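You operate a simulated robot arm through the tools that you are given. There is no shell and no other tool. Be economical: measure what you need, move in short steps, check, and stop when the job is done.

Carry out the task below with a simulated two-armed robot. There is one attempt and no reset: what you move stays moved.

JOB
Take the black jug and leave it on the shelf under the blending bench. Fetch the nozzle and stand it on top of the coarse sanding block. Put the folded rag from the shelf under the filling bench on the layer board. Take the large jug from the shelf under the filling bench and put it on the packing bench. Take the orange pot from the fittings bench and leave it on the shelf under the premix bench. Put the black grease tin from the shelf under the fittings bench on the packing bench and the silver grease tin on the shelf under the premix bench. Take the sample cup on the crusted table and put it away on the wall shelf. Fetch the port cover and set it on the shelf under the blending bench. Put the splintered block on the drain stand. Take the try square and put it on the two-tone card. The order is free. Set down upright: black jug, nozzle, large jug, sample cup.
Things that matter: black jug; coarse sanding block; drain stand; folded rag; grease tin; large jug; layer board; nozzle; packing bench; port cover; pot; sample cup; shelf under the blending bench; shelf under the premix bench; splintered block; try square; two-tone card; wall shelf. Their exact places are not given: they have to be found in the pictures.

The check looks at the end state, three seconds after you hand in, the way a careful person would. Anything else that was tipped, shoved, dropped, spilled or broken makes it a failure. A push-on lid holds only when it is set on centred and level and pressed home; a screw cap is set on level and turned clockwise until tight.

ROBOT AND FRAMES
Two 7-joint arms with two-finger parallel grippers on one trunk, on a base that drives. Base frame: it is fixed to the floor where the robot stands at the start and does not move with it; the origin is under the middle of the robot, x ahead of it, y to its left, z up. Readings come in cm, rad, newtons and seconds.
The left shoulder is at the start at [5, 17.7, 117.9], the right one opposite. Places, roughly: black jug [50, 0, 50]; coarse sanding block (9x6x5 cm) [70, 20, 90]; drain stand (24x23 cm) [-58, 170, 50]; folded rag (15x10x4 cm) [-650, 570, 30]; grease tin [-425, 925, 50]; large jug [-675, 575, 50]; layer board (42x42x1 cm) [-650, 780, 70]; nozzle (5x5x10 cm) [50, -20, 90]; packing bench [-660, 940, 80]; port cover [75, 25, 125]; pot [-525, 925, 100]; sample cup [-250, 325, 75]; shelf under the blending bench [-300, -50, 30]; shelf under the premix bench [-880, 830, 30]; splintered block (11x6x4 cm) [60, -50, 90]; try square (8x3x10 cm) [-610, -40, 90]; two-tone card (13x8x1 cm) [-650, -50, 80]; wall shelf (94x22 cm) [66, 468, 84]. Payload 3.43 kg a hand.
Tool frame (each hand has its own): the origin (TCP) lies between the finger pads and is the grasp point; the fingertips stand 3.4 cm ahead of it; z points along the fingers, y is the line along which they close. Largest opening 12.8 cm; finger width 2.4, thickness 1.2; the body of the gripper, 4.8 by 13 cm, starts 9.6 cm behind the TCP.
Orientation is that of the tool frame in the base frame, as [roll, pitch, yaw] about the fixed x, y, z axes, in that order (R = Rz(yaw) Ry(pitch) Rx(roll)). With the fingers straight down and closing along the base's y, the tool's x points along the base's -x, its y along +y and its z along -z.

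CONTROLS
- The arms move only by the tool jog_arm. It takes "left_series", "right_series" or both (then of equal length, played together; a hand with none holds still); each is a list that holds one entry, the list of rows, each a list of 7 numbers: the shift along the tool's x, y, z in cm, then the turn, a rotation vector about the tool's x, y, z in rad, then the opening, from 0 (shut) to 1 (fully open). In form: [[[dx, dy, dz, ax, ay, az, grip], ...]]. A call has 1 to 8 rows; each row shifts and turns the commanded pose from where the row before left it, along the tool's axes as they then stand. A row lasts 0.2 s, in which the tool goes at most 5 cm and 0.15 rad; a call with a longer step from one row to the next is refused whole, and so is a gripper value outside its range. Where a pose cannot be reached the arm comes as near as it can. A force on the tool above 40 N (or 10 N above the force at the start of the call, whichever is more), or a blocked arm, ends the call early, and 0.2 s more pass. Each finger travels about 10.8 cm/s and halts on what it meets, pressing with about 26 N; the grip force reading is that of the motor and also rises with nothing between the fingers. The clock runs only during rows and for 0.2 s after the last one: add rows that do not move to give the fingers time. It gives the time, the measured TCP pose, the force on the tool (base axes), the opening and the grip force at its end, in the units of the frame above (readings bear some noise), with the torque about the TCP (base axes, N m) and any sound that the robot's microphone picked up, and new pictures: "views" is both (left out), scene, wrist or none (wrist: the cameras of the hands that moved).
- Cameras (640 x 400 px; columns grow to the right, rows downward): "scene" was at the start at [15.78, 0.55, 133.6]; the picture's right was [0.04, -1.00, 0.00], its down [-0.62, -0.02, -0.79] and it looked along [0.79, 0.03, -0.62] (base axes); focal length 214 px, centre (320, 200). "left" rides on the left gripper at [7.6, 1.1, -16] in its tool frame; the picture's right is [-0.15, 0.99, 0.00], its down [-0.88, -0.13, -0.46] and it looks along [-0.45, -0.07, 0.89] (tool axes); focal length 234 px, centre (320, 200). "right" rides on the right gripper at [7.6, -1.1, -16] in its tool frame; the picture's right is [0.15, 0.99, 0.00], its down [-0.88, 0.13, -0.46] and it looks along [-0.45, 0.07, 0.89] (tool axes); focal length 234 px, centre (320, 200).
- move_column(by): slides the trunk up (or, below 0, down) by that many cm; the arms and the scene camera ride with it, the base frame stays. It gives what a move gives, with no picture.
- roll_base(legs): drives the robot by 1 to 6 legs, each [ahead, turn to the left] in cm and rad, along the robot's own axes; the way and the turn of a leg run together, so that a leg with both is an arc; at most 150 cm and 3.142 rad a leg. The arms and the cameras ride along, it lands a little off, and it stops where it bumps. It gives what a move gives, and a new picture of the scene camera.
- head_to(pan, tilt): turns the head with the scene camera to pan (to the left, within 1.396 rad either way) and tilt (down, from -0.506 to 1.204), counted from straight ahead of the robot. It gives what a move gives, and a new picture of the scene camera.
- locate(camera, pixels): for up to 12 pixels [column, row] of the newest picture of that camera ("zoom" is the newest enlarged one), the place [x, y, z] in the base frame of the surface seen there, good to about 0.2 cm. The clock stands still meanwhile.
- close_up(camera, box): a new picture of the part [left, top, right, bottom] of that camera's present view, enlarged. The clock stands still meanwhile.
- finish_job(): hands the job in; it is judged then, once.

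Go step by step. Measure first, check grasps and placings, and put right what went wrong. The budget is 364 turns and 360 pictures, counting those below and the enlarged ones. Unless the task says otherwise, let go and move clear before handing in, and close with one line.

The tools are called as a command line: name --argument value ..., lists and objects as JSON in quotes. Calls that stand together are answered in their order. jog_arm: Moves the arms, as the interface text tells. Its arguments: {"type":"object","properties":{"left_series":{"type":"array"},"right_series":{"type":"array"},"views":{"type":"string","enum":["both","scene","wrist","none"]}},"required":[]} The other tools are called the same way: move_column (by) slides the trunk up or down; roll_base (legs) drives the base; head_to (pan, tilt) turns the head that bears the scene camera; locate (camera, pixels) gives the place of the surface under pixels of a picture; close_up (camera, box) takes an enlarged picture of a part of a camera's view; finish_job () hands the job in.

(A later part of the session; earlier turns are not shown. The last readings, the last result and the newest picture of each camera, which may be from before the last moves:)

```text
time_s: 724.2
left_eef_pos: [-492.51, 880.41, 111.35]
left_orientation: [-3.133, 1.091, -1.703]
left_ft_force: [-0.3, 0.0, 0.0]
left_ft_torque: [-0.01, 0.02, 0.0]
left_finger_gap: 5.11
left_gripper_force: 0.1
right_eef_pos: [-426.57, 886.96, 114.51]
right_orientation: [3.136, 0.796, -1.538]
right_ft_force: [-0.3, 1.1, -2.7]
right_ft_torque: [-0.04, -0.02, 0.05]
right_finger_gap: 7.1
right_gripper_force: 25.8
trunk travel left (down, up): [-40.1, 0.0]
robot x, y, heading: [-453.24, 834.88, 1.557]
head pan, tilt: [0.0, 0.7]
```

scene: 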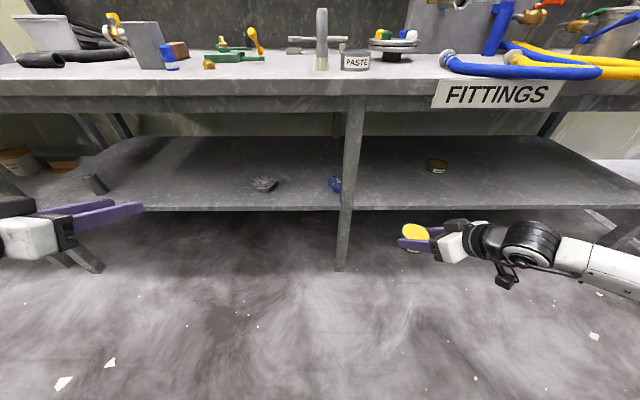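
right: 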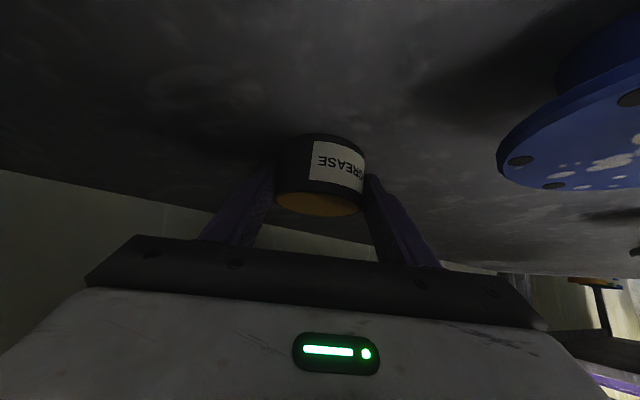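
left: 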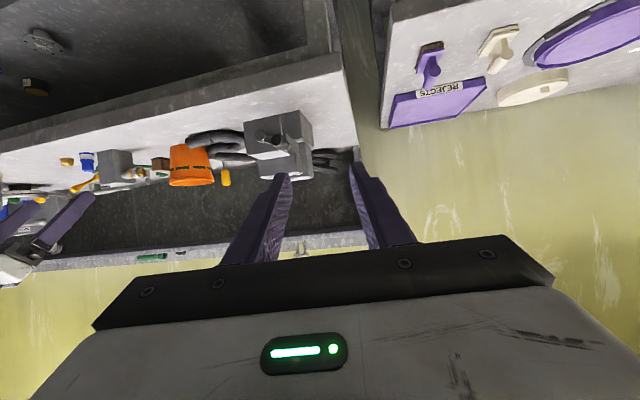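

I'll drive west to the packing bench and face it.

roll_base --legs '[[14, 0], [0, 1.28], [50, 0], [0, 0.3], [148, 0], [0, -1.57]]'

```text
time_s: 742.9
left_eef_pos: [-687.81, 912.19, 111.29]
left_orientation: [-3.132, 1.092, -1.704]
left_ft_force: [0.5, -0.5, -0.2]
left_ft_torque: [-0.01, 0.01, 0.02]
left_finger_gap: 5.13
left_gripper_force: 0.2
right_eef_pos: [-621.78, 919.01, 114.49]
right_orientation: [3.137, 0.798, -1.537]
right_ft_force: [-0.5, -0.2, -3.8]
right_ft_torque: [-0.05, 0.01, 0.02]
right_finger_gap: 7.11
right_gripper_force: 26.0
trunk travel left (down, up): [-40.1, 0.0]
robot x, y, heading: [-648.9, 866.58, 1.564]
head pan, tilt: [0.0, 0.7]
```

scene: 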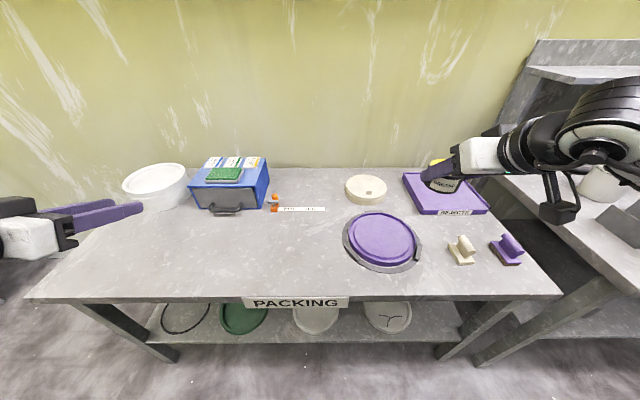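

There's plenty of free space at the front left and centre of the packing bench. I'll locate it.

locate --camera "scene" --pixels '[[320, 245], [250, 245], [180, 250], [300, 295], [345, 240], [300, 210], [220, 210], [100, 295], [460, 250]]'

```text
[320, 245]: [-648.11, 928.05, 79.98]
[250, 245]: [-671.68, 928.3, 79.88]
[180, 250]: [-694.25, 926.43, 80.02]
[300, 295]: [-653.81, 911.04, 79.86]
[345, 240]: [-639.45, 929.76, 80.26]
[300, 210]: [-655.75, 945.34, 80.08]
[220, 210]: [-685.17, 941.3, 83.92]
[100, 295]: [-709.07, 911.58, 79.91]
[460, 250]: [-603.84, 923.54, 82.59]
```

Bench top z is 80; I'll put the tin at about (-651,926). First across, then down.

jog_arm --right_series '[[[0, 4.8, 0, 0, 0, 0, 0.3], [0, 4.8, 0, 0, 0, 0, 0.3], [0, 4.8, 0, 0, 0, 0, 0.3], [0, 4.8, 0, 0, 0, 0, 0.3], [0, 4.8, 0, 0, 0, 0, 0.3], [0, 4.8, 0, 0, 0, 0, 0.3], [2.86, 0, 2.8, 0, 0, 0, 0.3], [2.86, 0, 2.8, 0, 0, 0, 0.3]]]' --views "none"

jog_arm --right_series '[[[1.98, 0, 3.2, 0, 0, 0, 0.3], [1.98, 0, 3.2, 0, 0, 0, 0.3], [1.98, 0, 3.2, 0, 0, 0, 0.3], [1.98, 0, 3.2, 0, 0, 0, 0.3], [1.98, 0, 3.2, 0, 0, 0, 0.3], [0, 0, 0, 0, 0, 0, 0.3]]]' --views "scene"

```text
time_s: 744.7
left_eef_pos: [-687.92, 912.18, 111.34]
left_orientation: [-3.131, 1.092, -1.703]
left_ft_force: [0.1, 0.7, -0.7]
left_ft_torque: [0.02, -0.02, -0.02]
left_finger_gap: 5.14
left_gripper_force: 0.2
right_eef_pos: [-650.67, 917.82, 106.86]
right_orientation: [3.136, 0.796, -1.537]
right_ft_force: [0.1, 0.5, -2.9]
right_ft_torque: [-0.04, 0.03, 0.02]
right_finger_gap: 7.11
right_gripper_force: 26.3
trunk travel left (down, up): [-40.1, 0.0]
robot x, y, heading: [-648.91, 866.68, 1.56]
head pan, tilt: [0.0, 0.7]
```

```text
time_s: 746.1
left_eef_pos: [-687.79, 912.2, 111.43]
left_orientation: [-3.131, 1.092, -1.704]
left_ft_force: [-0.7, 0.4, 0.0]
left_ft_torque: [-0.02, 0.02, -0.02]
left_finger_gap: 5.1
left_gripper_force: 0.1
right_eef_pos: [-650.82, 922.35, 88.61]
right_orientation: [3.137, 0.797, -1.537]
right_ft_force: [-0.6, -0.1, -3.2]
right_ft_torque: [-0.05, 0.02, -0.02]
right_finger_gap: 7.1
right_gripper_force: 26.2
trunk travel left (down, up): [-40.1, 0.0]
robot x, y, heading: [-649.03, 866.64, 1.565]
head pan, tilt: [0.0, 0.7]
```

scene: 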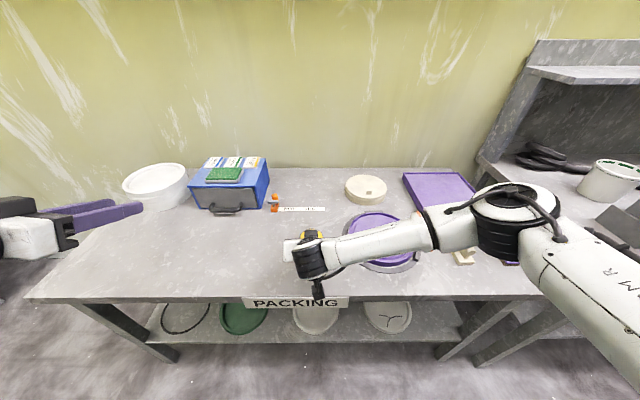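

I'll lower the last 4.5 cm, then release and withdraw.

jog_arm --right_series '[[[1.4, 0, 1.4, 0, 0, 0, 0.3], [1.2, 0, 1.2, 0, 0, 0, 0.3], [0.5, 0, 0.5, 0, 0, 0, 0.3], [0.25, 0, 0.25, 0, 0, 0, 0.3], [0, 0, 0, 0, 0, 0, 0.3]]]' --views "none"

```text
time_s: 747.3
left_eef_pos: [-687.61, 911.92, 111.53]
left_orientation: [-3.132, 1.096, -1.706]
left_ft_force: [-0.3, -0.4, -0.1]
left_ft_torque: [0.03, -0.01, 0.0]
left_finger_gap: 5.1
left_gripper_force: 0.0
right_eef_pos: [-650.95, 922.53, 84.05]
right_orientation: [3.136, 0.807, -1.536]
right_ft_force: [2.9, -5.2, 20.8]
right_ft_torque: [0.05, -0.31, 0.01]
right_finger_gap: 7.11
right_gripper_force: 25.8
trunk travel left (down, up): [-40.1, 0.0]
robot x, y, heading: [-648.28, 866.71, 1.563]
head pan, tilt: [0.0, 0.7]
```

jog_arm --right_series '[[[-0.2, 0, -0.2, 0, 0, 0, 0.6], [0, 0, 0, 0, 0, 0, 0.8], [0, 0, -3, 0, 0, 0, 0.8], [0, 0, -4.5, 0, 0, 0, 0.8], [-2, 0, -3.5, 0, 0, 0, 0.8], [-3, 0, -3, 0, 0, 0, 0.8], [-3, 0, -3, 0, 0, 0, 0.8], [-3, -2, -3, 0, 0, 0, 0.8]]]' --views "scene"

```text
time_s: 749.1
left_eef_pos: [-687.75, 912.1, 111.43]
left_orientation: [-3.134, 1.093, -1.704]
left_ft_force: [0.3, 0.4, 0.2]
left_ft_torque: [-0.02, 0.01, 0.01]
left_finger_gap: 5.11
left_gripper_force: 0.1
right_eef_pos: [-648.51, 915.65, 105.68]
right_orientation: [3.139, 0.797, -1.536]
right_ft_force: [0.3, 0.1, 0.0]
right_ft_torque: [-0.01, -0.01, 0.02]
right_finger_gap: 10.23
right_gripper_force: 0.1
trunk travel left (down, up): [-40.1, 0.0]
robot x, y, heading: [-648.8, 867.23, 1.558]
head pan, tilt: [0.0, 0.7]
```

scene: 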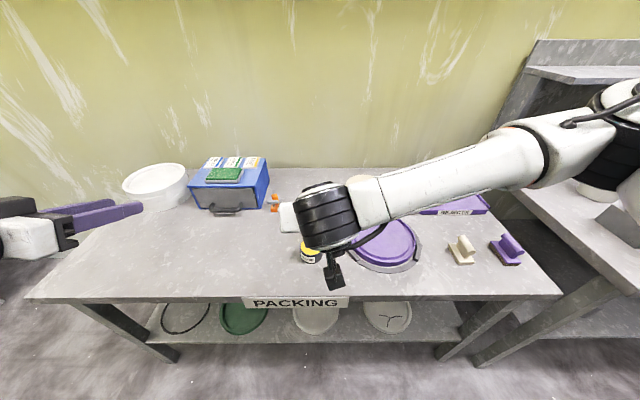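

The black tin is on the packing bench. Next is the large jug: I'll go back around to the front of the filling bench.

roll_base --legs '[[0, 1.58], [144, 0], [0, 1.57], [150, 0], [150, 0], [62, 0]]'

```text
time_s: 780.9
left_eef_pos: [-765.85, 462.59, 111.35]
left_orientation: [-3.132, 1.093, 1.427]
left_ft_force: [0.2, -0.3, -0.8]
left_ft_torque: [0.01, -0.01, -0.05]
left_finger_gap: 5.1
left_gripper_force: 0.0
right_eef_pos: [-804.99, 459.51, 105.76]
right_orientation: [3.137, 0.797, 1.595]
right_ft_force: [-0.2, 1.1, 0.0]
right_ft_torque: [-0.03, -0.03, 0.02]
right_finger_gap: 10.25
right_gripper_force: 0.0
trunk travel left (down, up): [-40.1, 0.0]
robot x, y, heading: [-804.04, 508.58, -1.59]
head pan, tilt: [0.0, 0.7]
```

scene: 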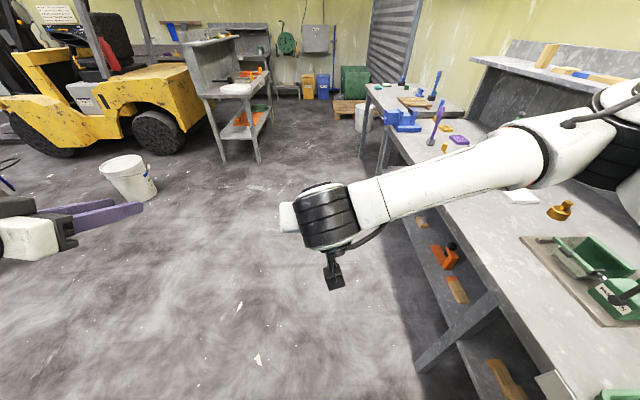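

I'll continue to the front of the filling bench at about (-688,455), facing it.

roll_base --legs '[[0, 1.157], [128, 0], [0, 2.005]]'

move_column --by -40

locate --camera "scene" --pixels '[[320, 200]]'

```text
time_s: 794.9
left_eef_pos: [-727.87, 501.52, 111.44]
left_orientation: [-3.13, 1.093, -1.699]
left_ft_force: [-0.7, 0.5, -0.2]
left_ft_torque: [-0.01, 0.02, 0.01]
left_finger_gap: 5.09
left_gripper_force: 0.1
right_eef_pos: [-688.83, 505.46, 105.73]
right_orientation: [3.137, 0.798, -1.532]
right_ft_force: [0.2, 0.4, -0.1]
right_ft_torque: [0.01, -0.01, 0.03]
right_finger_gap: 10.24
right_gripper_force: 0.2
trunk travel left (down, up): [-40.1, 0.0]
robot x, y, heading: [-689.04, 456.58, 1.567]
head pan, tilt: [0.0, 0.7]
```

scene: 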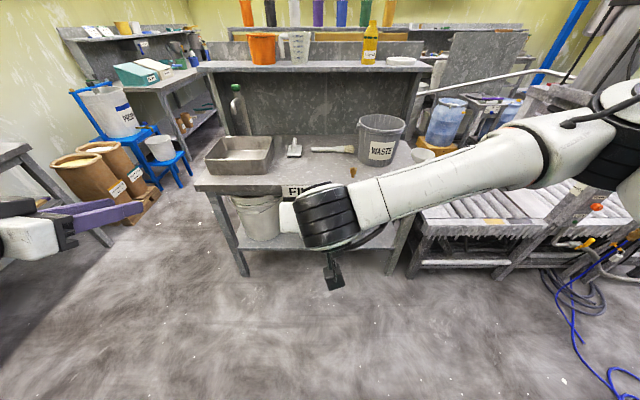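

```text
time_s: 798.8
left_eef_pos: [-727.91, 501.73, 71.32]
left_orientation: [-3.131, 1.092, -1.7]
left_ft_force: [0.1, 0.7, 0.0]
left_ft_torque: [-0.02, 0.01, -0.01]
left_finger_gap: 5.13
left_gripper_force: 0.1
right_eef_pos: [-688.7, 505.44, 65.72]
right_orientation: [3.137, 0.798, -1.534]
right_ft_force: [-0.6, 0.7, 0.1]
right_ft_torque: [0.0, 0.0, 0.02]
right_finger_gap: 10.24
right_gripper_force: 0.1
trunk travel left (down, up): [-0.1, 40.0]
robot x, y, heading: [-688.84, 456.43, 1.567]
head pan, tilt: [0.0, 0.7]
```

```text
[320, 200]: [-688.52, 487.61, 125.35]
```

I'll line the right hand up with the handle (x≈-675), lower it to z≈46 and drive in.

jog_arm --right_series '[[[2, -2.8, 2.6, 0, 0, 0, 0.35], [2, -2.8, 2.6, 0, 0, 0, 0.35], [2, -2.8, 2.6, 0, 0, 0, 0.35], [2, -2.8, 2.6, 0, 0, 0, 0.35], [1.2, -2.5, 3.4, 0, 0, 0, 0.35], [0.6, 0, 3.6, 0, 0, 0, 0.35], [0, 0, 3.6, 0, 0, 0, 0.35]]]' --views "none"

roll_base --legs '[[36, 0]]'

```text
time_s: 800.4
left_eef_pos: [-727.98, 501.59, 71.36]
left_orientation: [-3.13, 1.092, -1.701]
left_ft_force: [-0.5, 0.6, 0.0]
left_ft_torque: [-0.03, -0.02, -0.02]
left_finger_gap: 5.11
left_gripper_force: 0.0
right_eef_pos: [-675.59, 513.98, 43.99]
right_orientation: [3.139, 0.8, -1.533]
right_ft_force: [0.2, 0.3, 0.8]
right_ft_torque: [0.02, 0.0, 0.0]
right_finger_gap: 4.48
right_gripper_force: 0.1
trunk travel left (down, up): [-0.1, 40.0]
robot x, y, heading: [-688.65, 456.61, 1.564]
head pan, tilt: [0.0, 0.7]
```

```text
time_s: 802.7
left_eef_pos: [-728.2, 536.76, 71.29]
left_orientation: [-3.132, 1.094, -1.695]
left_ft_force: [-0.2, -0.4, -0.3]
left_ft_torque: [0.02, -0.01, 0.03]
left_finger_gap: 5.1
left_gripper_force: 0.1
right_eef_pos: [-675.76, 549.34, 44.02]
right_orientation: [3.137, 0.798, -1.528]
right_ft_force: [0.1, -0.2, -0.4]
right_ft_torque: [-0.01, -0.02, -0.02]
right_finger_gap: 4.46
right_gripper_force: 0.0
trunk travel left (down, up): [-0.1, 40.0]
robot x, y, heading: [-689.09, 491.82, 1.568]
head pan, tilt: [0.0, 0.7]
```

scene: 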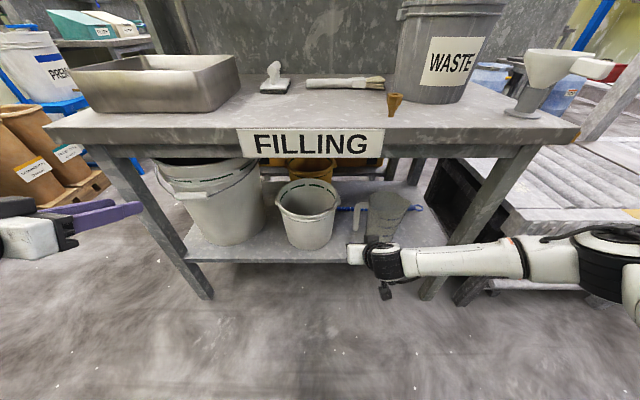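

I'll take a close look from the wrist camera to align with the handle.

close_up --camera "right" --box '[200, 80, 460, 250]'

locate --camera "zoom" --pixels '[[320, 150], [330, 180], [300, 200], [340, 220], [310, 120], [280, 180], [360, 180]]'

```text
2.35 times, centred on (330, 165) of right
```

zoom: 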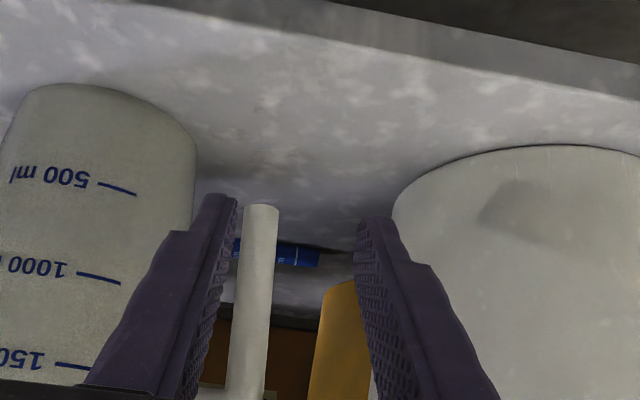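

```text
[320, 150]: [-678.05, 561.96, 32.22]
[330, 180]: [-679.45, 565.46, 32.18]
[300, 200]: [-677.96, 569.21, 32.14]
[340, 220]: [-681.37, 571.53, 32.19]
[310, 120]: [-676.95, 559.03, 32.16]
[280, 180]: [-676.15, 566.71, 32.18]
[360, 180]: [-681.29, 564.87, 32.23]
```

The handle bar appears at zoom (258,230), near the left finger. I'll locate it.

locate --camera "zoom" --pixels '[[262, 215], [248, 230], [275, 230], [258, 260], [240, 340], [262, 340], [195, 180], [190, 140], [395, 210]]'

```text
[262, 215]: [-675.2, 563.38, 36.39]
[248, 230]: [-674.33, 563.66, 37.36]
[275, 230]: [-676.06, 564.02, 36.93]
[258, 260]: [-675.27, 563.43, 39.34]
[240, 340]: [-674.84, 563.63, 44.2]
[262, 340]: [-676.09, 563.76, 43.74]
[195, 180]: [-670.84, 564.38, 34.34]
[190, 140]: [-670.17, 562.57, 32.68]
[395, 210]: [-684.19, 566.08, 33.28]
```

The bar centre is x -675.2, with a 3.2 cm gap to the body. I'll narrow the fingers to 3.6 cm and slide in with one finger in the gap.

jog_arm --right_series '[[[-2.38, -0.6, 2.79, 0, 0, 0, 0.28], [-2.38, -0.6, 2.79, 0, 0, 0, 0.28], [-1.6, 0, 1.9, 0, 0, 0, 0.28], [0, 0, 0, 0, 0, 0, 0.28]]]' --views "wrist"

locate --camera "right" --pixels '[[318, 175], [310, 185], [325, 190], [300, 215]]'

```text
time_s: 803.7
left_eef_pos: [-728.13, 536.83, 71.47]
left_orientation: [-3.132, 1.092, -1.694]
left_ft_force: [0.2, -1.1, -0.7]
left_ft_torque: [-0.01, -0.01, 0.0]
left_finger_gap: 5.13
left_gripper_force: 0.1
right_eef_pos: [-674.98, 559.28, 43.35]
right_orientation: [3.136, 0.798, -1.528]
right_ft_force: [-0.4, 0.2, 0.5]
right_ft_torque: [-0.01, -0.05, 0.0]
right_finger_gap: 3.55
right_gripper_force: 0.1
trunk travel left (down, up): [-0.1, 40.0]
robot x, y, heading: [-688.43, 492.38, 1.571]
head pan, tilt: [0.0, 0.7]
```

right: 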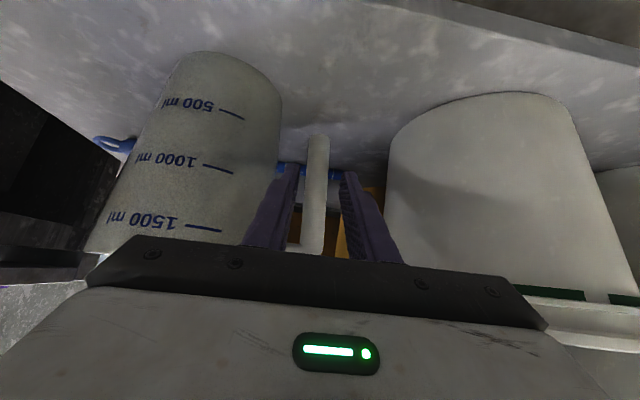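

```text
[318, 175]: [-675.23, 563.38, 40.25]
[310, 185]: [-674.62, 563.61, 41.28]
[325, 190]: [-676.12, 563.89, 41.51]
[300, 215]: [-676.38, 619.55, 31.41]
```

The bar is between the fingers. I'll advance 4.6 cm and close.

jog_arm --right_series '[[[-1.6, 0, 1.65, 0, 0, 0, 0.28], [-1.6, 0, 1.65, 0, 0, 0, 0.28], [0, 0, 0, 0, 0, 0, 0.28], [0, 0, 0, 0, 0, 0, 0.05], [0, 0, 0, 0, 0, 0, 0.05], [0, 0, 0, 0, 0, 0, 0.05]]]' --views "wrist"

```text
time_s: 805.1
left_eef_pos: [-728.16, 536.85, 71.39]
left_orientation: [-3.132, 1.092, -1.693]
left_ft_force: [-0.8, 0.4, 0.2]
left_ft_torque: [0.0, 0.0, -0.03]
left_finger_gap: 5.13
left_gripper_force: 0.1
right_eef_pos: [-675.11, 563.92, 43.52]
right_orientation: [3.14, 0.8, -1.525]
right_ft_force: [1.7, 0.5, 4.6]
right_ft_torque: [0.07, -1.12, 0.04]
right_finger_gap: 2.28
right_gripper_force: 25.9
trunk travel left (down, up): [-0.1, 40.0]
robot x, y, heading: [-688.86, 491.94, 1.568]
head pan, tilt: [0.0, 0.7]
```

right: 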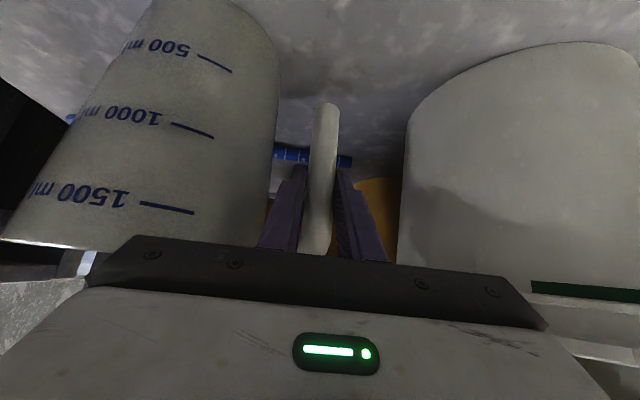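

The handle is gripped (2.28 cm). I'll lift 5 cm and check that the jug hangs level.

jog_arm --right_series '[[[-0.7, 0, -0.7, 0, 0, 0, 0.05], [-1.4, 0, -1.4, 0, 0, 0, 0.05], [-1.4, 0, -1.4, 0, 0, 0, 0.05], [0, 0, 0, 0, 0, 0, 0.05]]]' --views "scene"

close_up --camera "scene" --box '[260, 150, 460, 290]'

```text
time_s: 806.1
left_eef_pos: [-728.21, 536.81, 71.39]
left_orientation: [-3.131, 1.091, -1.695]
left_ft_force: [0.3, -0.3, -1.0]
left_ft_torque: [-0.03, -0.02, 0.02]
left_finger_gap: 5.11
left_gripper_force: 0.0
right_eef_pos: [-675.16, 563.76, 48.31]
right_orientation: [3.137, 0.797, -1.527]
right_ft_force: [-0.5, 0.4, -0.6]
right_ft_torque: [-0.02, 0.13, -0.01]
right_finger_gap: 2.23
right_gripper_force: 26.1
trunk travel left (down, up): [-0.1, 40.0]
robot x, y, heading: [-688.62, 492.14, 1.571]
head pan, tilt: [0.0, 0.7]
```

scene: 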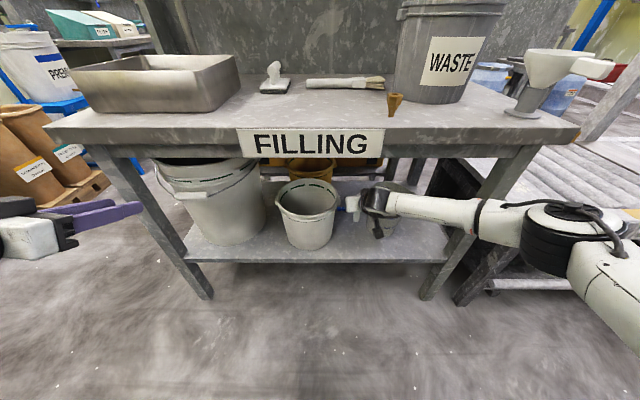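

```text
2.86 times, centred on (360, 220) of scene
```

zoom: 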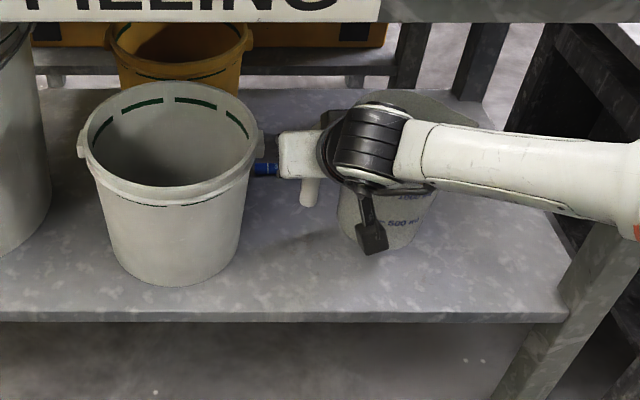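

The jug is light and level. I'll back out and raise everything for the trip to the packing bench.

roll_base --legs '[[-60, 0]]'

move_column --by 40

jog_arm --right_series '[[[-2.5, 0, -3.9, 0, 0, 0, 0.05], [-2.5, 0, -3.9, 0, 0, 0, 0.05], [-2.5, 0, -3.9, 0, 0, 0, 0.05], [-2.5, 0, -3.9, 0, 0, 0, 0.05], [-2.5, 0, -3.5, 0, 0, 0, 0.05], [-2.5, 0, -2.6, 0, 0, 0, 0.05]]]' --views "none"

```text
time_s: 809.5
left_eef_pos: [-728.17, 476.43, 71.37]
left_orientation: [-3.132, 1.092, -1.69]
left_ft_force: [0.1, -0.8, -0.9]
left_ft_torque: [0.01, -0.02, -0.02]
left_finger_gap: 5.13
left_gripper_force: 0.2
right_eef_pos: [-675.41, 503.71, 48.33]
right_orientation: [3.136, 0.8, -1.524]
right_ft_force: [-0.6, -0.4, -1.2]
right_ft_torque: [-0.01, 0.15, -0.02]
right_finger_gap: 2.21
right_gripper_force: 25.9
trunk travel left (down, up): [-0.1, 40.0]
robot x, y, heading: [-688.32, 431.83, 1.574]
head pan, tilt: [0.0, 0.7]
```

scene: 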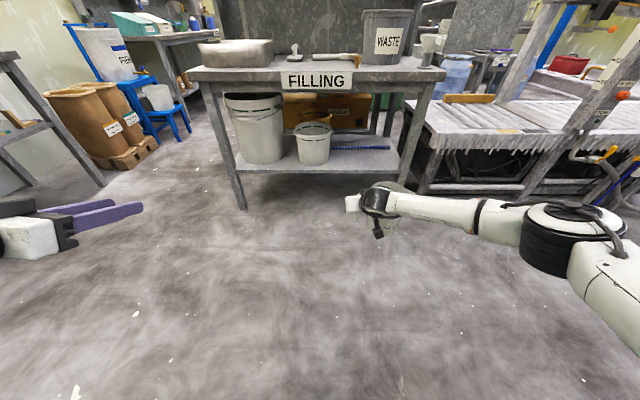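

```text
time_s: 813.3
left_eef_pos: [-728.07, 476.44, 111.4]
left_orientation: [-3.132, 1.092, -1.689]
left_ft_force: [-0.6, 0.1, -0.1]
left_ft_torque: [0.02, -0.01, 0.0]
left_finger_gap: 5.13
left_gripper_force: 0.0
right_eef_pos: [-675.38, 503.63, 88.21]
right_orientation: [3.137, 0.798, -1.524]
right_ft_force: [-0.4, 0.4, -2.0]
right_ft_torque: [-0.04, 0.16, 0.04]
right_finger_gap: 2.21
right_gripper_force: 26.2
trunk travel left (down, up): [-40.1, 0.0]
robot x, y, heading: [-688.59, 431.82, 1.582]
head pan, tilt: [0.0, 0.7]
```

```text
time_s: 814.7
left_eef_pos: [-728.15, 476.35, 111.33]
left_orientation: [-3.129, 1.093, -1.688]
left_ft_force: [0.0, 0.4, 0.0]
left_ft_torque: [-0.02, -0.01, -0.02]
left_finger_gap: 5.14
left_gripper_force: 0.0
right_eef_pos: [-675.06, 498.53, 114.29]
right_orientation: [3.14, 0.797, -1.524]
right_ft_force: [-0.3, -0.5, -1.6]
right_ft_torque: [-0.01, 0.1, 0.0]
right_finger_gap: 2.2
right_gripper_force: 25.8
trunk travel left (down, up): [-40.1, 0.0]
robot x, y, heading: [-688.84, 431.9, 1.576]
head pan, tilt: [0.0, 0.7]
```

I'll drive back through the passage to the packing bench corridor.

roll_base --legs '[[0, 1.02], [129, 0], [0, -1.02], [150, 0], [150, 0], [62, 0]]'

```text
time_s: 843.2
left_eef_pos: [-837.08, 900.91, 111.39]
left_orientation: [-3.131, 1.093, -1.702]
left_ft_force: [0.6, -0.3, 0.6]
left_ft_torque: [0.0, 0.0, 0.01]
left_finger_gap: 5.09
left_gripper_force: 0.0
right_eef_pos: [-783.66, 922.45, 114.08]
right_orientation: [3.136, 0.798, -1.533]
right_ft_force: [-1.0, -0.3, -1.2]
right_ft_torque: [-0.05, 0.12, 0.01]
right_finger_gap: 2.23
right_gripper_force: 26.0
trunk travel left (down, up): [-40.1, 0.0]
robot x, y, heading: [-797.92, 855.41, 1.565]
head pan, tilt: [0.0, 0.7]
```

scene: 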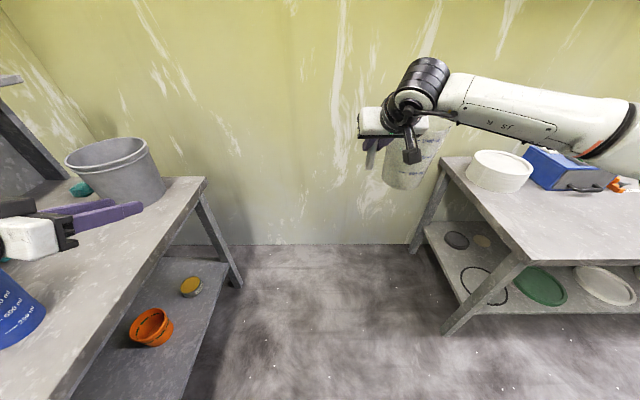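

The pot and silver tin are visible on the premix shelf. I'll move along to x≈-702 and face the packing bench.

roll_base --legs '[[0, -1.56], [96, 0], [0, 1.565]]'

```text
time_s: 855.9
left_eef_pos: [-742.85, 900.39, 111.46]
left_orientation: [-3.133, 1.091, -1.668]
left_ft_force: [-0.5, -0.1, 0.5]
left_ft_torque: [-0.03, -0.01, -0.02]
left_finger_gap: 5.09
left_gripper_force: 0.0
right_eef_pos: [-690.23, 923.45, 114.19]
right_orientation: [3.136, 0.798, -1.501]
right_ft_force: [-0.2, 0.0, -1.7]
right_ft_torque: [-0.02, 0.15, -0.02]
right_finger_gap: 2.19
right_gripper_force: 26.1
trunk travel left (down, up): [-40.1, 0.0]
robot x, y, heading: [-702.39, 856.45, 1.596]
head pan, tilt: [0.0, 0.7]
```

scene: 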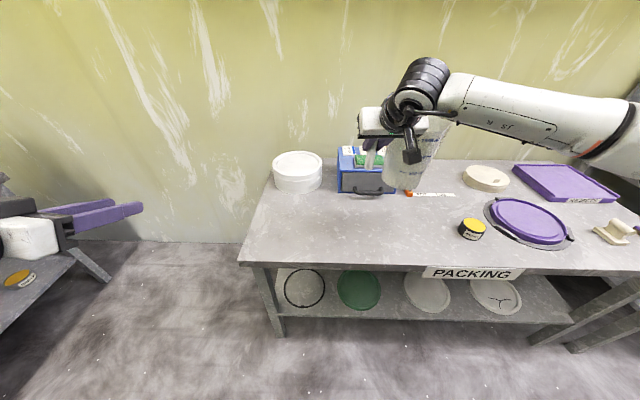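

The bench's front area is free and the black tin is at (472,228). I'll lower the jug at about (-681,921).

jog_arm --right_series '[[[2.85, 0, 2.3, 0, 0, 0, 0.05], [2.85, 0, 2.3, 0, 0, 0, 0.05], [2.85, 0, 2.3, 0, 0, 0, 0.05], [2.85, 0, 2.3, 0, 0, 0, 0.05], [2.85, 0, 2.3, 0, 0, 0, 0.05], [2.2, 0, 1.8, 0, 0, 0, 0.05], [0, 0, 0, 0, 0, 0, 0.05]]]' --views "scene"

close_up --camera "scene" --box '[260, 120, 500, 280]'

```text
time_s: 857.5
left_eef_pos: [-742.91, 900.36, 111.32]
left_orientation: [-3.133, 1.093, -1.669]
left_ft_force: [-0.5, -0.7, -0.6]
left_ft_torque: [0.02, 0.05, -0.03]
left_finger_gap: 5.15
left_gripper_force: 0.1
right_eef_pos: [-690.34, 921.51, 93.16]
right_orientation: [3.137, 0.798, -1.503]
right_ft_force: [0.4, 0.0, -0.7]
right_ft_torque: [-0.04, 0.14, 0.01]
right_finger_gap: 2.22
right_gripper_force: 26.3
trunk travel left (down, up): [-40.1, 0.0]
robot x, y, heading: [-702.87, 856.35, 1.6]
head pan, tilt: [0.0, 0.7]
```

scene: 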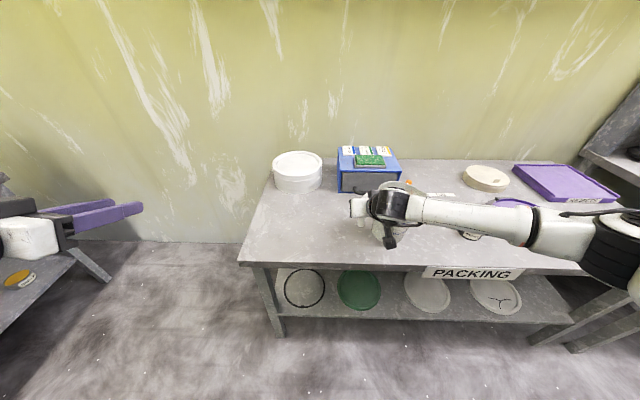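

```text
2.50 times, centred on (380, 200) of scene
```

zoom: 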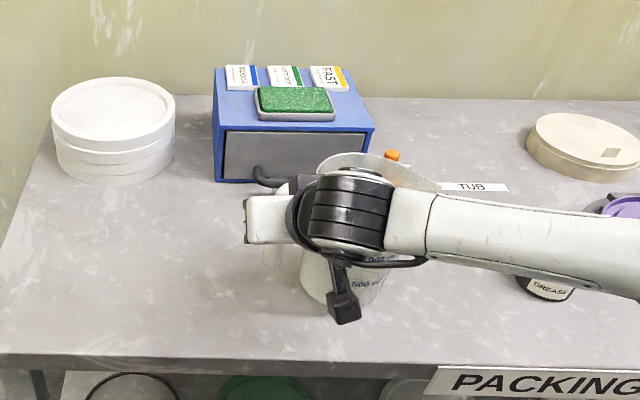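

I'll lower the last ~1.7 cm to contact.

jog_arm --right_series '[[[0.6, 0, 0.6, 0, 0, 0, 0.05], [0.45, 0, 0.45, 0, 0, 0, 0.05], [0.3, 0, 0.3, 0, 0, 0, 0.05], [0, 0, 0, 0, 0, 0, 0.05]]]' --views "wrist"

```text
time_s: 858.5
left_eef_pos: [-742.99, 900.05, 111.4]
left_orientation: [-3.132, 1.094, -1.665]
left_ft_force: [0.2, 1.1, 0.2]
left_ft_torque: [0.03, -0.01, -0.01]
left_finger_gap: 5.12
left_gripper_force: 0.0
right_eef_pos: [-690.34, 921.56, 91.57]
right_orientation: [3.138, 0.802, -1.499]
right_ft_force: [-4.4, 0.7, 8.4]
right_ft_torque: [0.08, -0.99, 0.16]
right_finger_gap: 2.3
right_gripper_force: 25.7
trunk travel left (down, up): [-40.1, 0.0]
robot x, y, heading: [-702.66, 856.28, 1.595]
head pan, tilt: [0.0, 0.7]
```

right: 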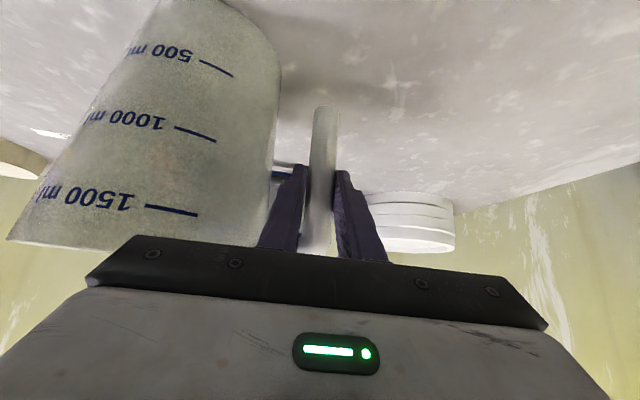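

Contact. I'll open just to 3.6 cm and withdraw horizontally, then raise.

jog_arm --right_series '[[[0, 0, 0, 0, 0, 0, 0.28], [0, 0, 0, 0, 0, 0, 0.28], [2, 0, -2.05, 0, 0, 0, 0.28], [2.7, 0, -2.8, 0, 0, 0, 0.28], [2.7, 0, -2.8, 0, 0, 0, 0.28], [1, 0, -4, 0, 0, 0, 0.28], [-3, 0, -3.5, 0, 0, 0, 0.28], [-3, 0, -3.5, 0, 0, 0, 0.28]]]' --views "scene"

close_up --camera "scene" --box '[260, 120, 520, 280]'

```text
time_s: 860.3
left_eef_pos: [-742.75, 900.18, 111.33]
left_orientation: [-3.134, 1.094, -1.669]
left_ft_force: [0.0, 0.3, -0.7]
left_ft_torque: [0.05, 0.04, -0.02]
left_finger_gap: 5.11
left_gripper_force: 0.1
right_eef_pos: [-689.05, 906.37, 102.27]
right_orientation: [3.138, 0.797, -1.501]
right_ft_force: [-1.4, -0.4, 0.8]
right_ft_torque: [0.0, -0.02, 0.0]
right_finger_gap: 3.59
right_gripper_force: 0.0
trunk travel left (down, up): [-40.1, 0.0]
robot x, y, heading: [-702.52, 856.12, 1.598]
head pan, tilt: [0.0, 0.7]
```

scene: 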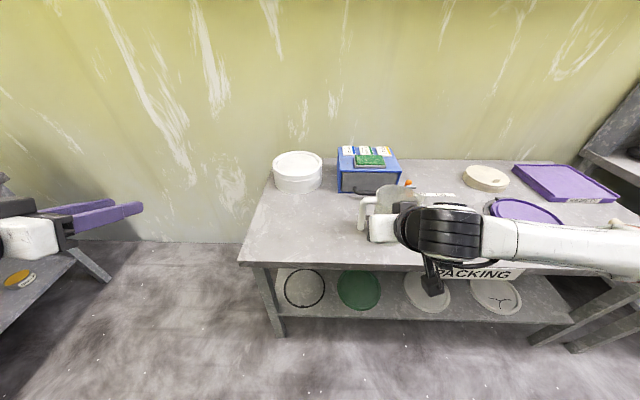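

```text
2.46 times, centred on (390, 200) of scene
```

zoom: 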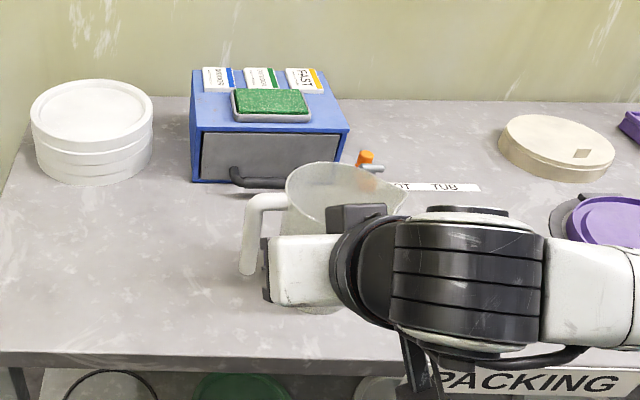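

The jug stands on the packing bench. The last item is the sample cup; I'll back off, raise the hand and go east along the corridor to look south.

jog_arm --right_series '[[[-1, 0, -4.5, 0, 0, 0, 0.28], [-3, 0, -3.5, 0, 0, 0, 0.28], [-3, 0, -3, 0, 0, 0, 0.28]]]' --views "none"

roll_base --legs '[[-4, 0], [0, -1.6], [150, 0], [150, 0], [35, 0]]'

```text
time_s: 861.1
left_eef_pos: [-742.87, 900.2, 111.33]
left_orientation: [-3.13, 1.094, -1.669]
left_ft_force: [0.3, 0.2, -0.2]
left_ft_torque: [-0.02, 0.03, -0.02]
left_finger_gap: 5.12
left_gripper_force: 0.1
right_eef_pos: [-688.79, 903.7, 114.97]
right_orientation: [3.139, 0.799, -1.5]
right_ft_force: [0.0, -0.5, -0.6]
right_ft_torque: [0.01, -0.01, -0.01]
right_finger_gap: 3.59
right_gripper_force: 0.1
trunk travel left (down, up): [-40.1, 0.0]
robot x, y, heading: [-702.2, 856.56, 1.597]
head pan, tilt: [0.0, 0.7]
```

```text
time_s: 881.7
left_eef_pos: [-323.88, 892.35, 111.43]
left_orientation: [-3.134, 1.091, 3.01]
left_ft_force: [-0.2, 0.0, -0.1]
left_ft_torque: [0.0, 0.0, 0.01]
left_finger_gap: 5.13
left_gripper_force: 0.1
right_eef_pos: [-322.31, 838.17, 114.91]
right_orientation: [3.136, 0.798, -3.106]
right_ft_force: [0.5, 0.1, -1.1]
right_ft_torque: [0.01, 0.04, 0.0]
right_finger_gap: 3.57
right_gripper_force: 0.0
trunk travel left (down, up): [-40.1, 0.0]
robot x, y, heading: [-368.64, 853.36, -0.001]
head pan, tilt: [0.0, 0.7]
```

scene: 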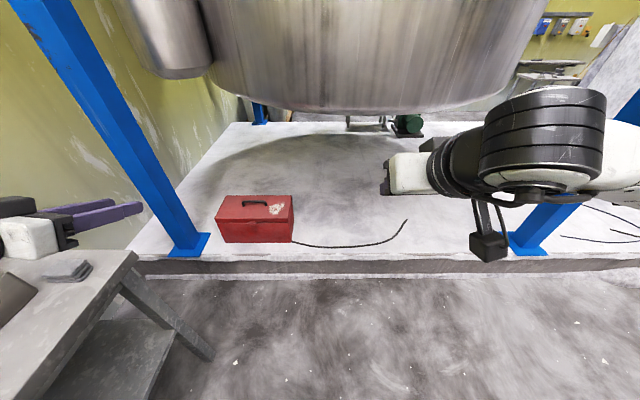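

The plinth edge lies ahead. I'll turn right to face south and look.

roll_base --legs '[[0, -1.57]]'

head_to --pan 0.15 --tilt 0.35

locate --camera "scene" --pixels '[[320, 330], [320, 260], [320, 220], [250, 250], [400, 250], [200, 300], [450, 300], [330, 190], [280, 190], [240, 200], [400, 200]]'

```text
time_s: 885.9
left_eef_pos: [-331.26, 807.17, 111.41]
left_orientation: [-3.13, 1.093, 1.415]
left_ft_force: [0.2, 0.6, -0.3]
left_ft_torque: [0.01, 0.01, 0.0]
left_finger_gap: 5.12
left_gripper_force: 0.1
right_eef_pos: [-385.63, 806.87, 115.03]
right_orientation: [3.137, 0.798, 1.584]
right_ft_force: [-0.2, -0.2, 0.1]
right_ft_torque: [0.01, 0.0, 0.02]
right_finger_gap: 3.59
right_gripper_force: 0.0
trunk travel left (down, up): [-40.1, 0.0]
robot x, y, heading: [-369.05, 853.51, -1.594]
head pan, tilt: [0.0, 0.7]
```

scene: 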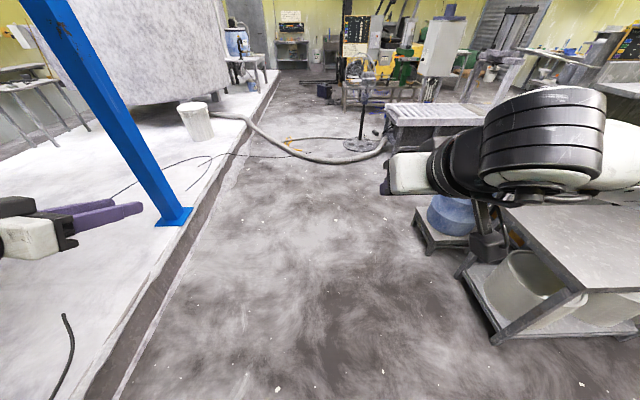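

```text
time_s: 886.8
left_eef_pos: [-331.41, 807.25, 111.37]
left_orientation: [-3.132, 1.095, 1.417]
left_ft_force: [-0.8, -0.5, 0.1]
left_ft_torque: [-0.02, 0.01, 0.02]
left_finger_gap: 5.14
left_gripper_force: 0.0
right_eef_pos: [-385.5, 806.87, 115.0]
right_orientation: [3.135, 0.798, 1.583]
right_ft_force: [-0.5, 0.1, -0.6]
right_ft_torque: [0.03, 0.01, -0.01]
right_finger_gap: 3.6
right_gripper_force: 0.1
trunk travel left (down, up): [-40.1, 0.0]
robot x, y, heading: [-369.33, 853.44, -1.604]
head pan, tilt: [0.15, 0.351]
```

scene: 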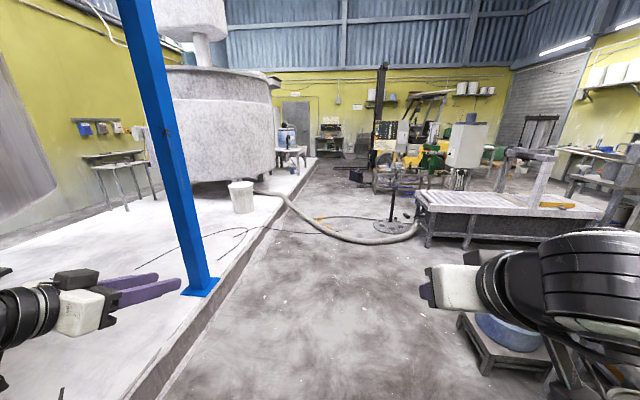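

```text
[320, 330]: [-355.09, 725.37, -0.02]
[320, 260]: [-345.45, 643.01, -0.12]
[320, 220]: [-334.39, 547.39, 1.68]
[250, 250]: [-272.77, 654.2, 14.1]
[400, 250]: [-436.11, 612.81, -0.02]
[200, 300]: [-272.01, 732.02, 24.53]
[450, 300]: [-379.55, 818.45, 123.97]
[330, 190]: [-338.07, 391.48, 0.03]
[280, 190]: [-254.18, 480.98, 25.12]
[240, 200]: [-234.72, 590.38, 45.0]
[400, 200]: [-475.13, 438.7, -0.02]
```

The aisle south is open, but a hose crosses the floor near y≈545. I'll take a closer look.

close_up --camera "scene" --box '[220, 110, 470, 270]'

locate --camera "zoom" --pixels '[[160, 210], [260, 300], [330, 325], [420, 330], [500, 295], [440, 300], [460, 285], [165, 75], [170, 90], [180, 120], [210, 120], [300, 130]]'

```text
2.50 times, centred on (345, 190) of scene
```

zoom: 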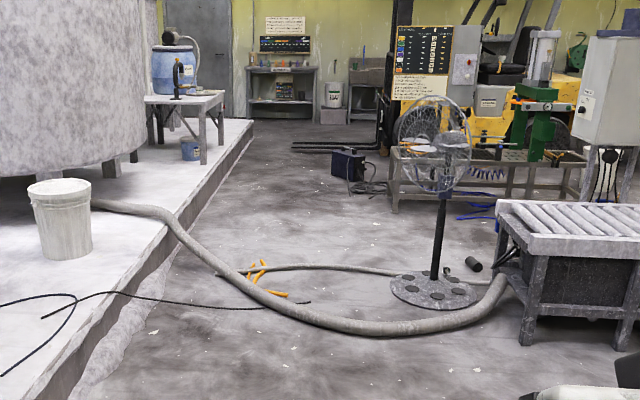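

```text
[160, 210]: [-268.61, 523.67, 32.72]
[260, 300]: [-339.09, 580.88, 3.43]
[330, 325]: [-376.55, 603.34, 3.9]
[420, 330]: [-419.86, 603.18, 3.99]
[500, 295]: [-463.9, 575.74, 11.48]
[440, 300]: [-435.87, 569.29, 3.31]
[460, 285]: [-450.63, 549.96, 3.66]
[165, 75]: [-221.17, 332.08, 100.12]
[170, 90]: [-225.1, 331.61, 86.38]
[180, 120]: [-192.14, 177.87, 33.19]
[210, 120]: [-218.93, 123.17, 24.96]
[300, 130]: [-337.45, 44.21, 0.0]
```

The hose blocks this aisle, so I'll have to come from the south. I'll locate the fork tips and other limits there from this view (locate is free).

locate --camera "zoom" --pixels '[[293, 149], [310, 150], [375, 145], [345, 180], [335, 165], [395, 200], [250, 122], [225, 170], [205, 190], [180, 135], [192, 150], [155, 110]]'

```text
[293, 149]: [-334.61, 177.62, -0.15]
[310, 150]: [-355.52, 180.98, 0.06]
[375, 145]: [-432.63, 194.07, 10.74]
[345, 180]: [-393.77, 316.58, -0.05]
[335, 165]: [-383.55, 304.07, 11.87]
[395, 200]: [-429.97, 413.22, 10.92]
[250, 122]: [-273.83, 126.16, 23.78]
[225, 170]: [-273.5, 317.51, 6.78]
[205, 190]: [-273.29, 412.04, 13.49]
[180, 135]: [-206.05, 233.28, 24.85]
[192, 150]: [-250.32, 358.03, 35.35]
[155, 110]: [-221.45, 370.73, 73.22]
```

The fork tips are at x≈-335 and the plinth edge at -273.5, a 61 cm gap, so the robot can pass along x≈-304. I'll take the known way around: west, then south.

roll_base --legs '[[0, -1.57], [150, 0], [150, 0], [128, 0], [0, 1.6], [150, 0]]'

```text
time_s: 922.0
left_eef_pos: [-750.81, 672.09, 111.36]
left_orientation: [-3.13, 1.093, 1.496]
left_ft_force: [0.6, 0.0, -0.3]
left_ft_torque: [0.02, 0.02, -0.01]
left_finger_gap: 5.09
left_gripper_force: 0.0
right_eef_pos: [-804.8, 667.57, 114.99]
right_orientation: [3.137, 0.798, 1.663]
right_ft_force: [0.5, -0.2, -0.7]
right_ft_torque: [-0.02, 0.03, 0.01]
right_finger_gap: 3.56
right_gripper_force: 0.0
trunk travel left (down, up): [-40.1, 0.0]
robot x, y, heading: [-792.24, 715.25, -1.523]
head pan, tilt: [0.15, 0.351]
```

scene: 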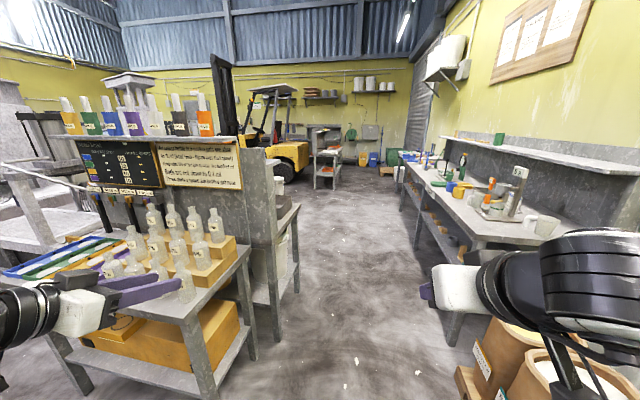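

My heading drifts slightly, so I'll correct it and continue south to y≈62.

roll_base --legs '[[0, -0.06], [150, 0], [150, 0], [150, 0], [150, 0], [54, 0]]'

```text
time_s: 927.6
left_eef_pos: [-757.19, 564.97, 109.76]
left_orientation: [-3.078, 1.055, 1.485]
left_ft_force: [0.0, 0.1, -0.1]
left_ft_torque: [-0.02, -0.01, 0.02]
left_finger_gap: 5.14
left_gripper_force: 0.0
right_eef_pos: [-811.93, 563.72, 115.6]
right_orientation: [3.126, 0.815, 1.58]
right_ft_force: [-0.3, -0.3, -0.1]
right_ft_torque: [0.02, 0.0, 0.0]
right_finger_gap: 3.59
right_gripper_force: 0.0
trunk travel left (down, up): [-40.1, 0.0]
robot x, y, heading: [-795.26, 609.02, -1.568]
head pan, tilt: [0.15, 0.351]
stopped in leg 2: the robot was blocked; the commanded pose is now the measured one
```

scene: 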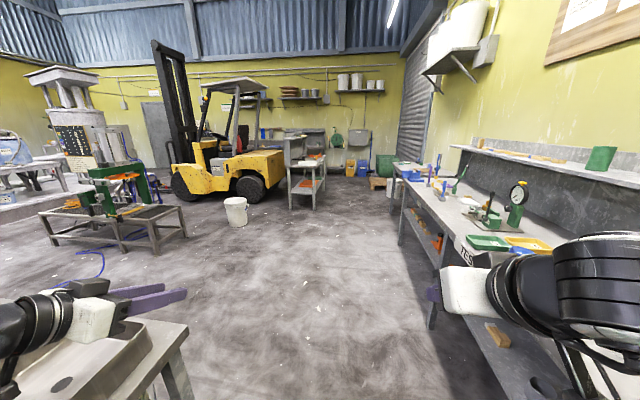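

The robot was blocked here, and the left arm touched something near the filling bench's end. I'll look left.

head_to --pan 1.15 --tilt 0.5

```text
time_s: 928.9
left_eef_pos: [-757.42, 564.93, 109.87]
left_orientation: [-3.081, 1.056, 1.483]
left_ft_force: [-0.1, -1.2, -0.3]
left_ft_torque: [-0.02, -0.02, -0.04]
left_finger_gap: 5.13
left_gripper_force: 0.0
right_eef_pos: [-811.91, 563.78, 115.75]
right_orientation: [3.126, 0.816, 1.578]
right_ft_force: [-0.1, -0.2, 0.6]
right_ft_torque: [0.0, 0.01, -0.01]
right_finger_gap: 3.6
right_gripper_force: 0.1
trunk travel left (down, up): [-40.1, 0.0]
robot x, y, heading: [-795.69, 608.85, -1.577]
head pan, tilt: [1.15, 0.499]
```

scene: 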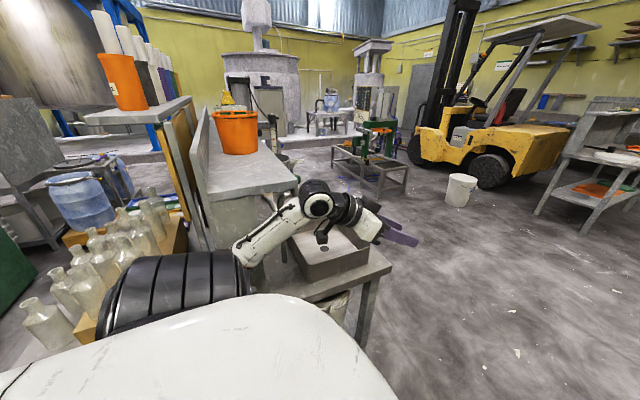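

The left forearm is against the filling bench's end. I'll back off, veer west by about 18 cm and continue south.

roll_base --legs '[[-6, 0], [0, -0.18], [100, 0], [0, 0.25], [150, 0], [150, 0]]'

```text
time_s: 930.6
left_eef_pos: [-763.75, 566.54, 108.07]
left_orientation: [-3.031, 1.022, 1.384]
left_ft_force: [-0.2, 0.6, -0.6]
left_ft_torque: [0.0, 0.04, 0.01]
left_finger_gap: 5.12
left_gripper_force: 0.1
right_eef_pos: [-818.46, 573.33, 115.65]
right_orientation: [3.131, 0.815, 1.421]
right_ft_force: [-0.2, -0.6, -0.4]
right_ft_torque: [-0.02, 0.05, -0.01]
right_finger_gap: 3.56
right_gripper_force: 0.1
trunk travel left (down, up): [-40.1, 0.0]
robot x, y, heading: [-795.23, 615.59, -1.715]
head pan, tilt: [1.15, 0.499]
stopped in leg 2: the robot was blocked; the commanded pose is now the measured one
```

scene: 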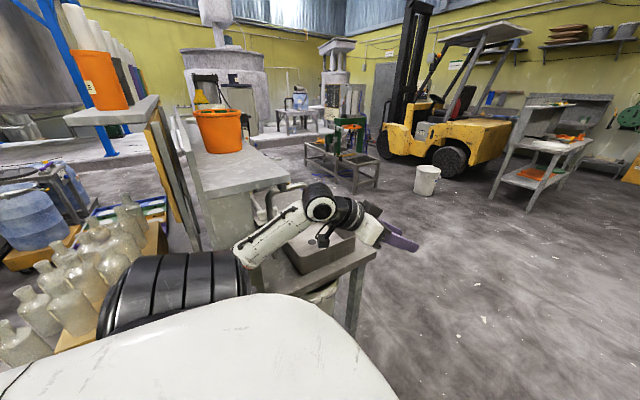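

It is still hooked on the panel's edge. I'll reverse farther first, angle west more strongly, then straighten and continue.

roll_base --legs '[[-16, 0], [0, -0.25], [46, 0], [0, 0.44], [150, 0], [150, 0]]'

```text
time_s: 950.6
left_eef_pos: [-745.57, 247.09, 107.7]
left_orientation: [-3.033, 1.017, 1.628]
left_ft_force: [0.5, 0.4, -0.3]
left_ft_torque: [-0.03, 0.01, -0.01]
left_finger_gap: 5.11
left_gripper_force: 0.0
right_eef_pos: [-800.16, 240.36, 115.01]
right_orientation: [3.136, 0.797, 1.675]
right_ft_force: [-0.7, -0.4, -1.1]
right_ft_torque: [0.02, -0.02, -0.01]
right_finger_gap: 3.58
right_gripper_force: 0.1
trunk travel left (down, up): [-40.1, 0.0]
robot x, y, heading: [-788.42, 288.07, -1.472]
head pan, tilt: [1.15, 0.499]
```

scene: 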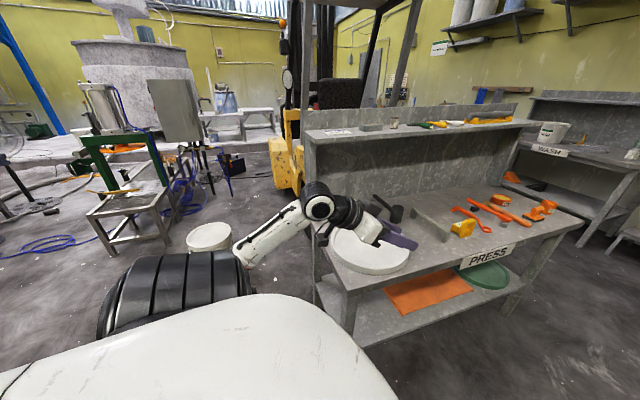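

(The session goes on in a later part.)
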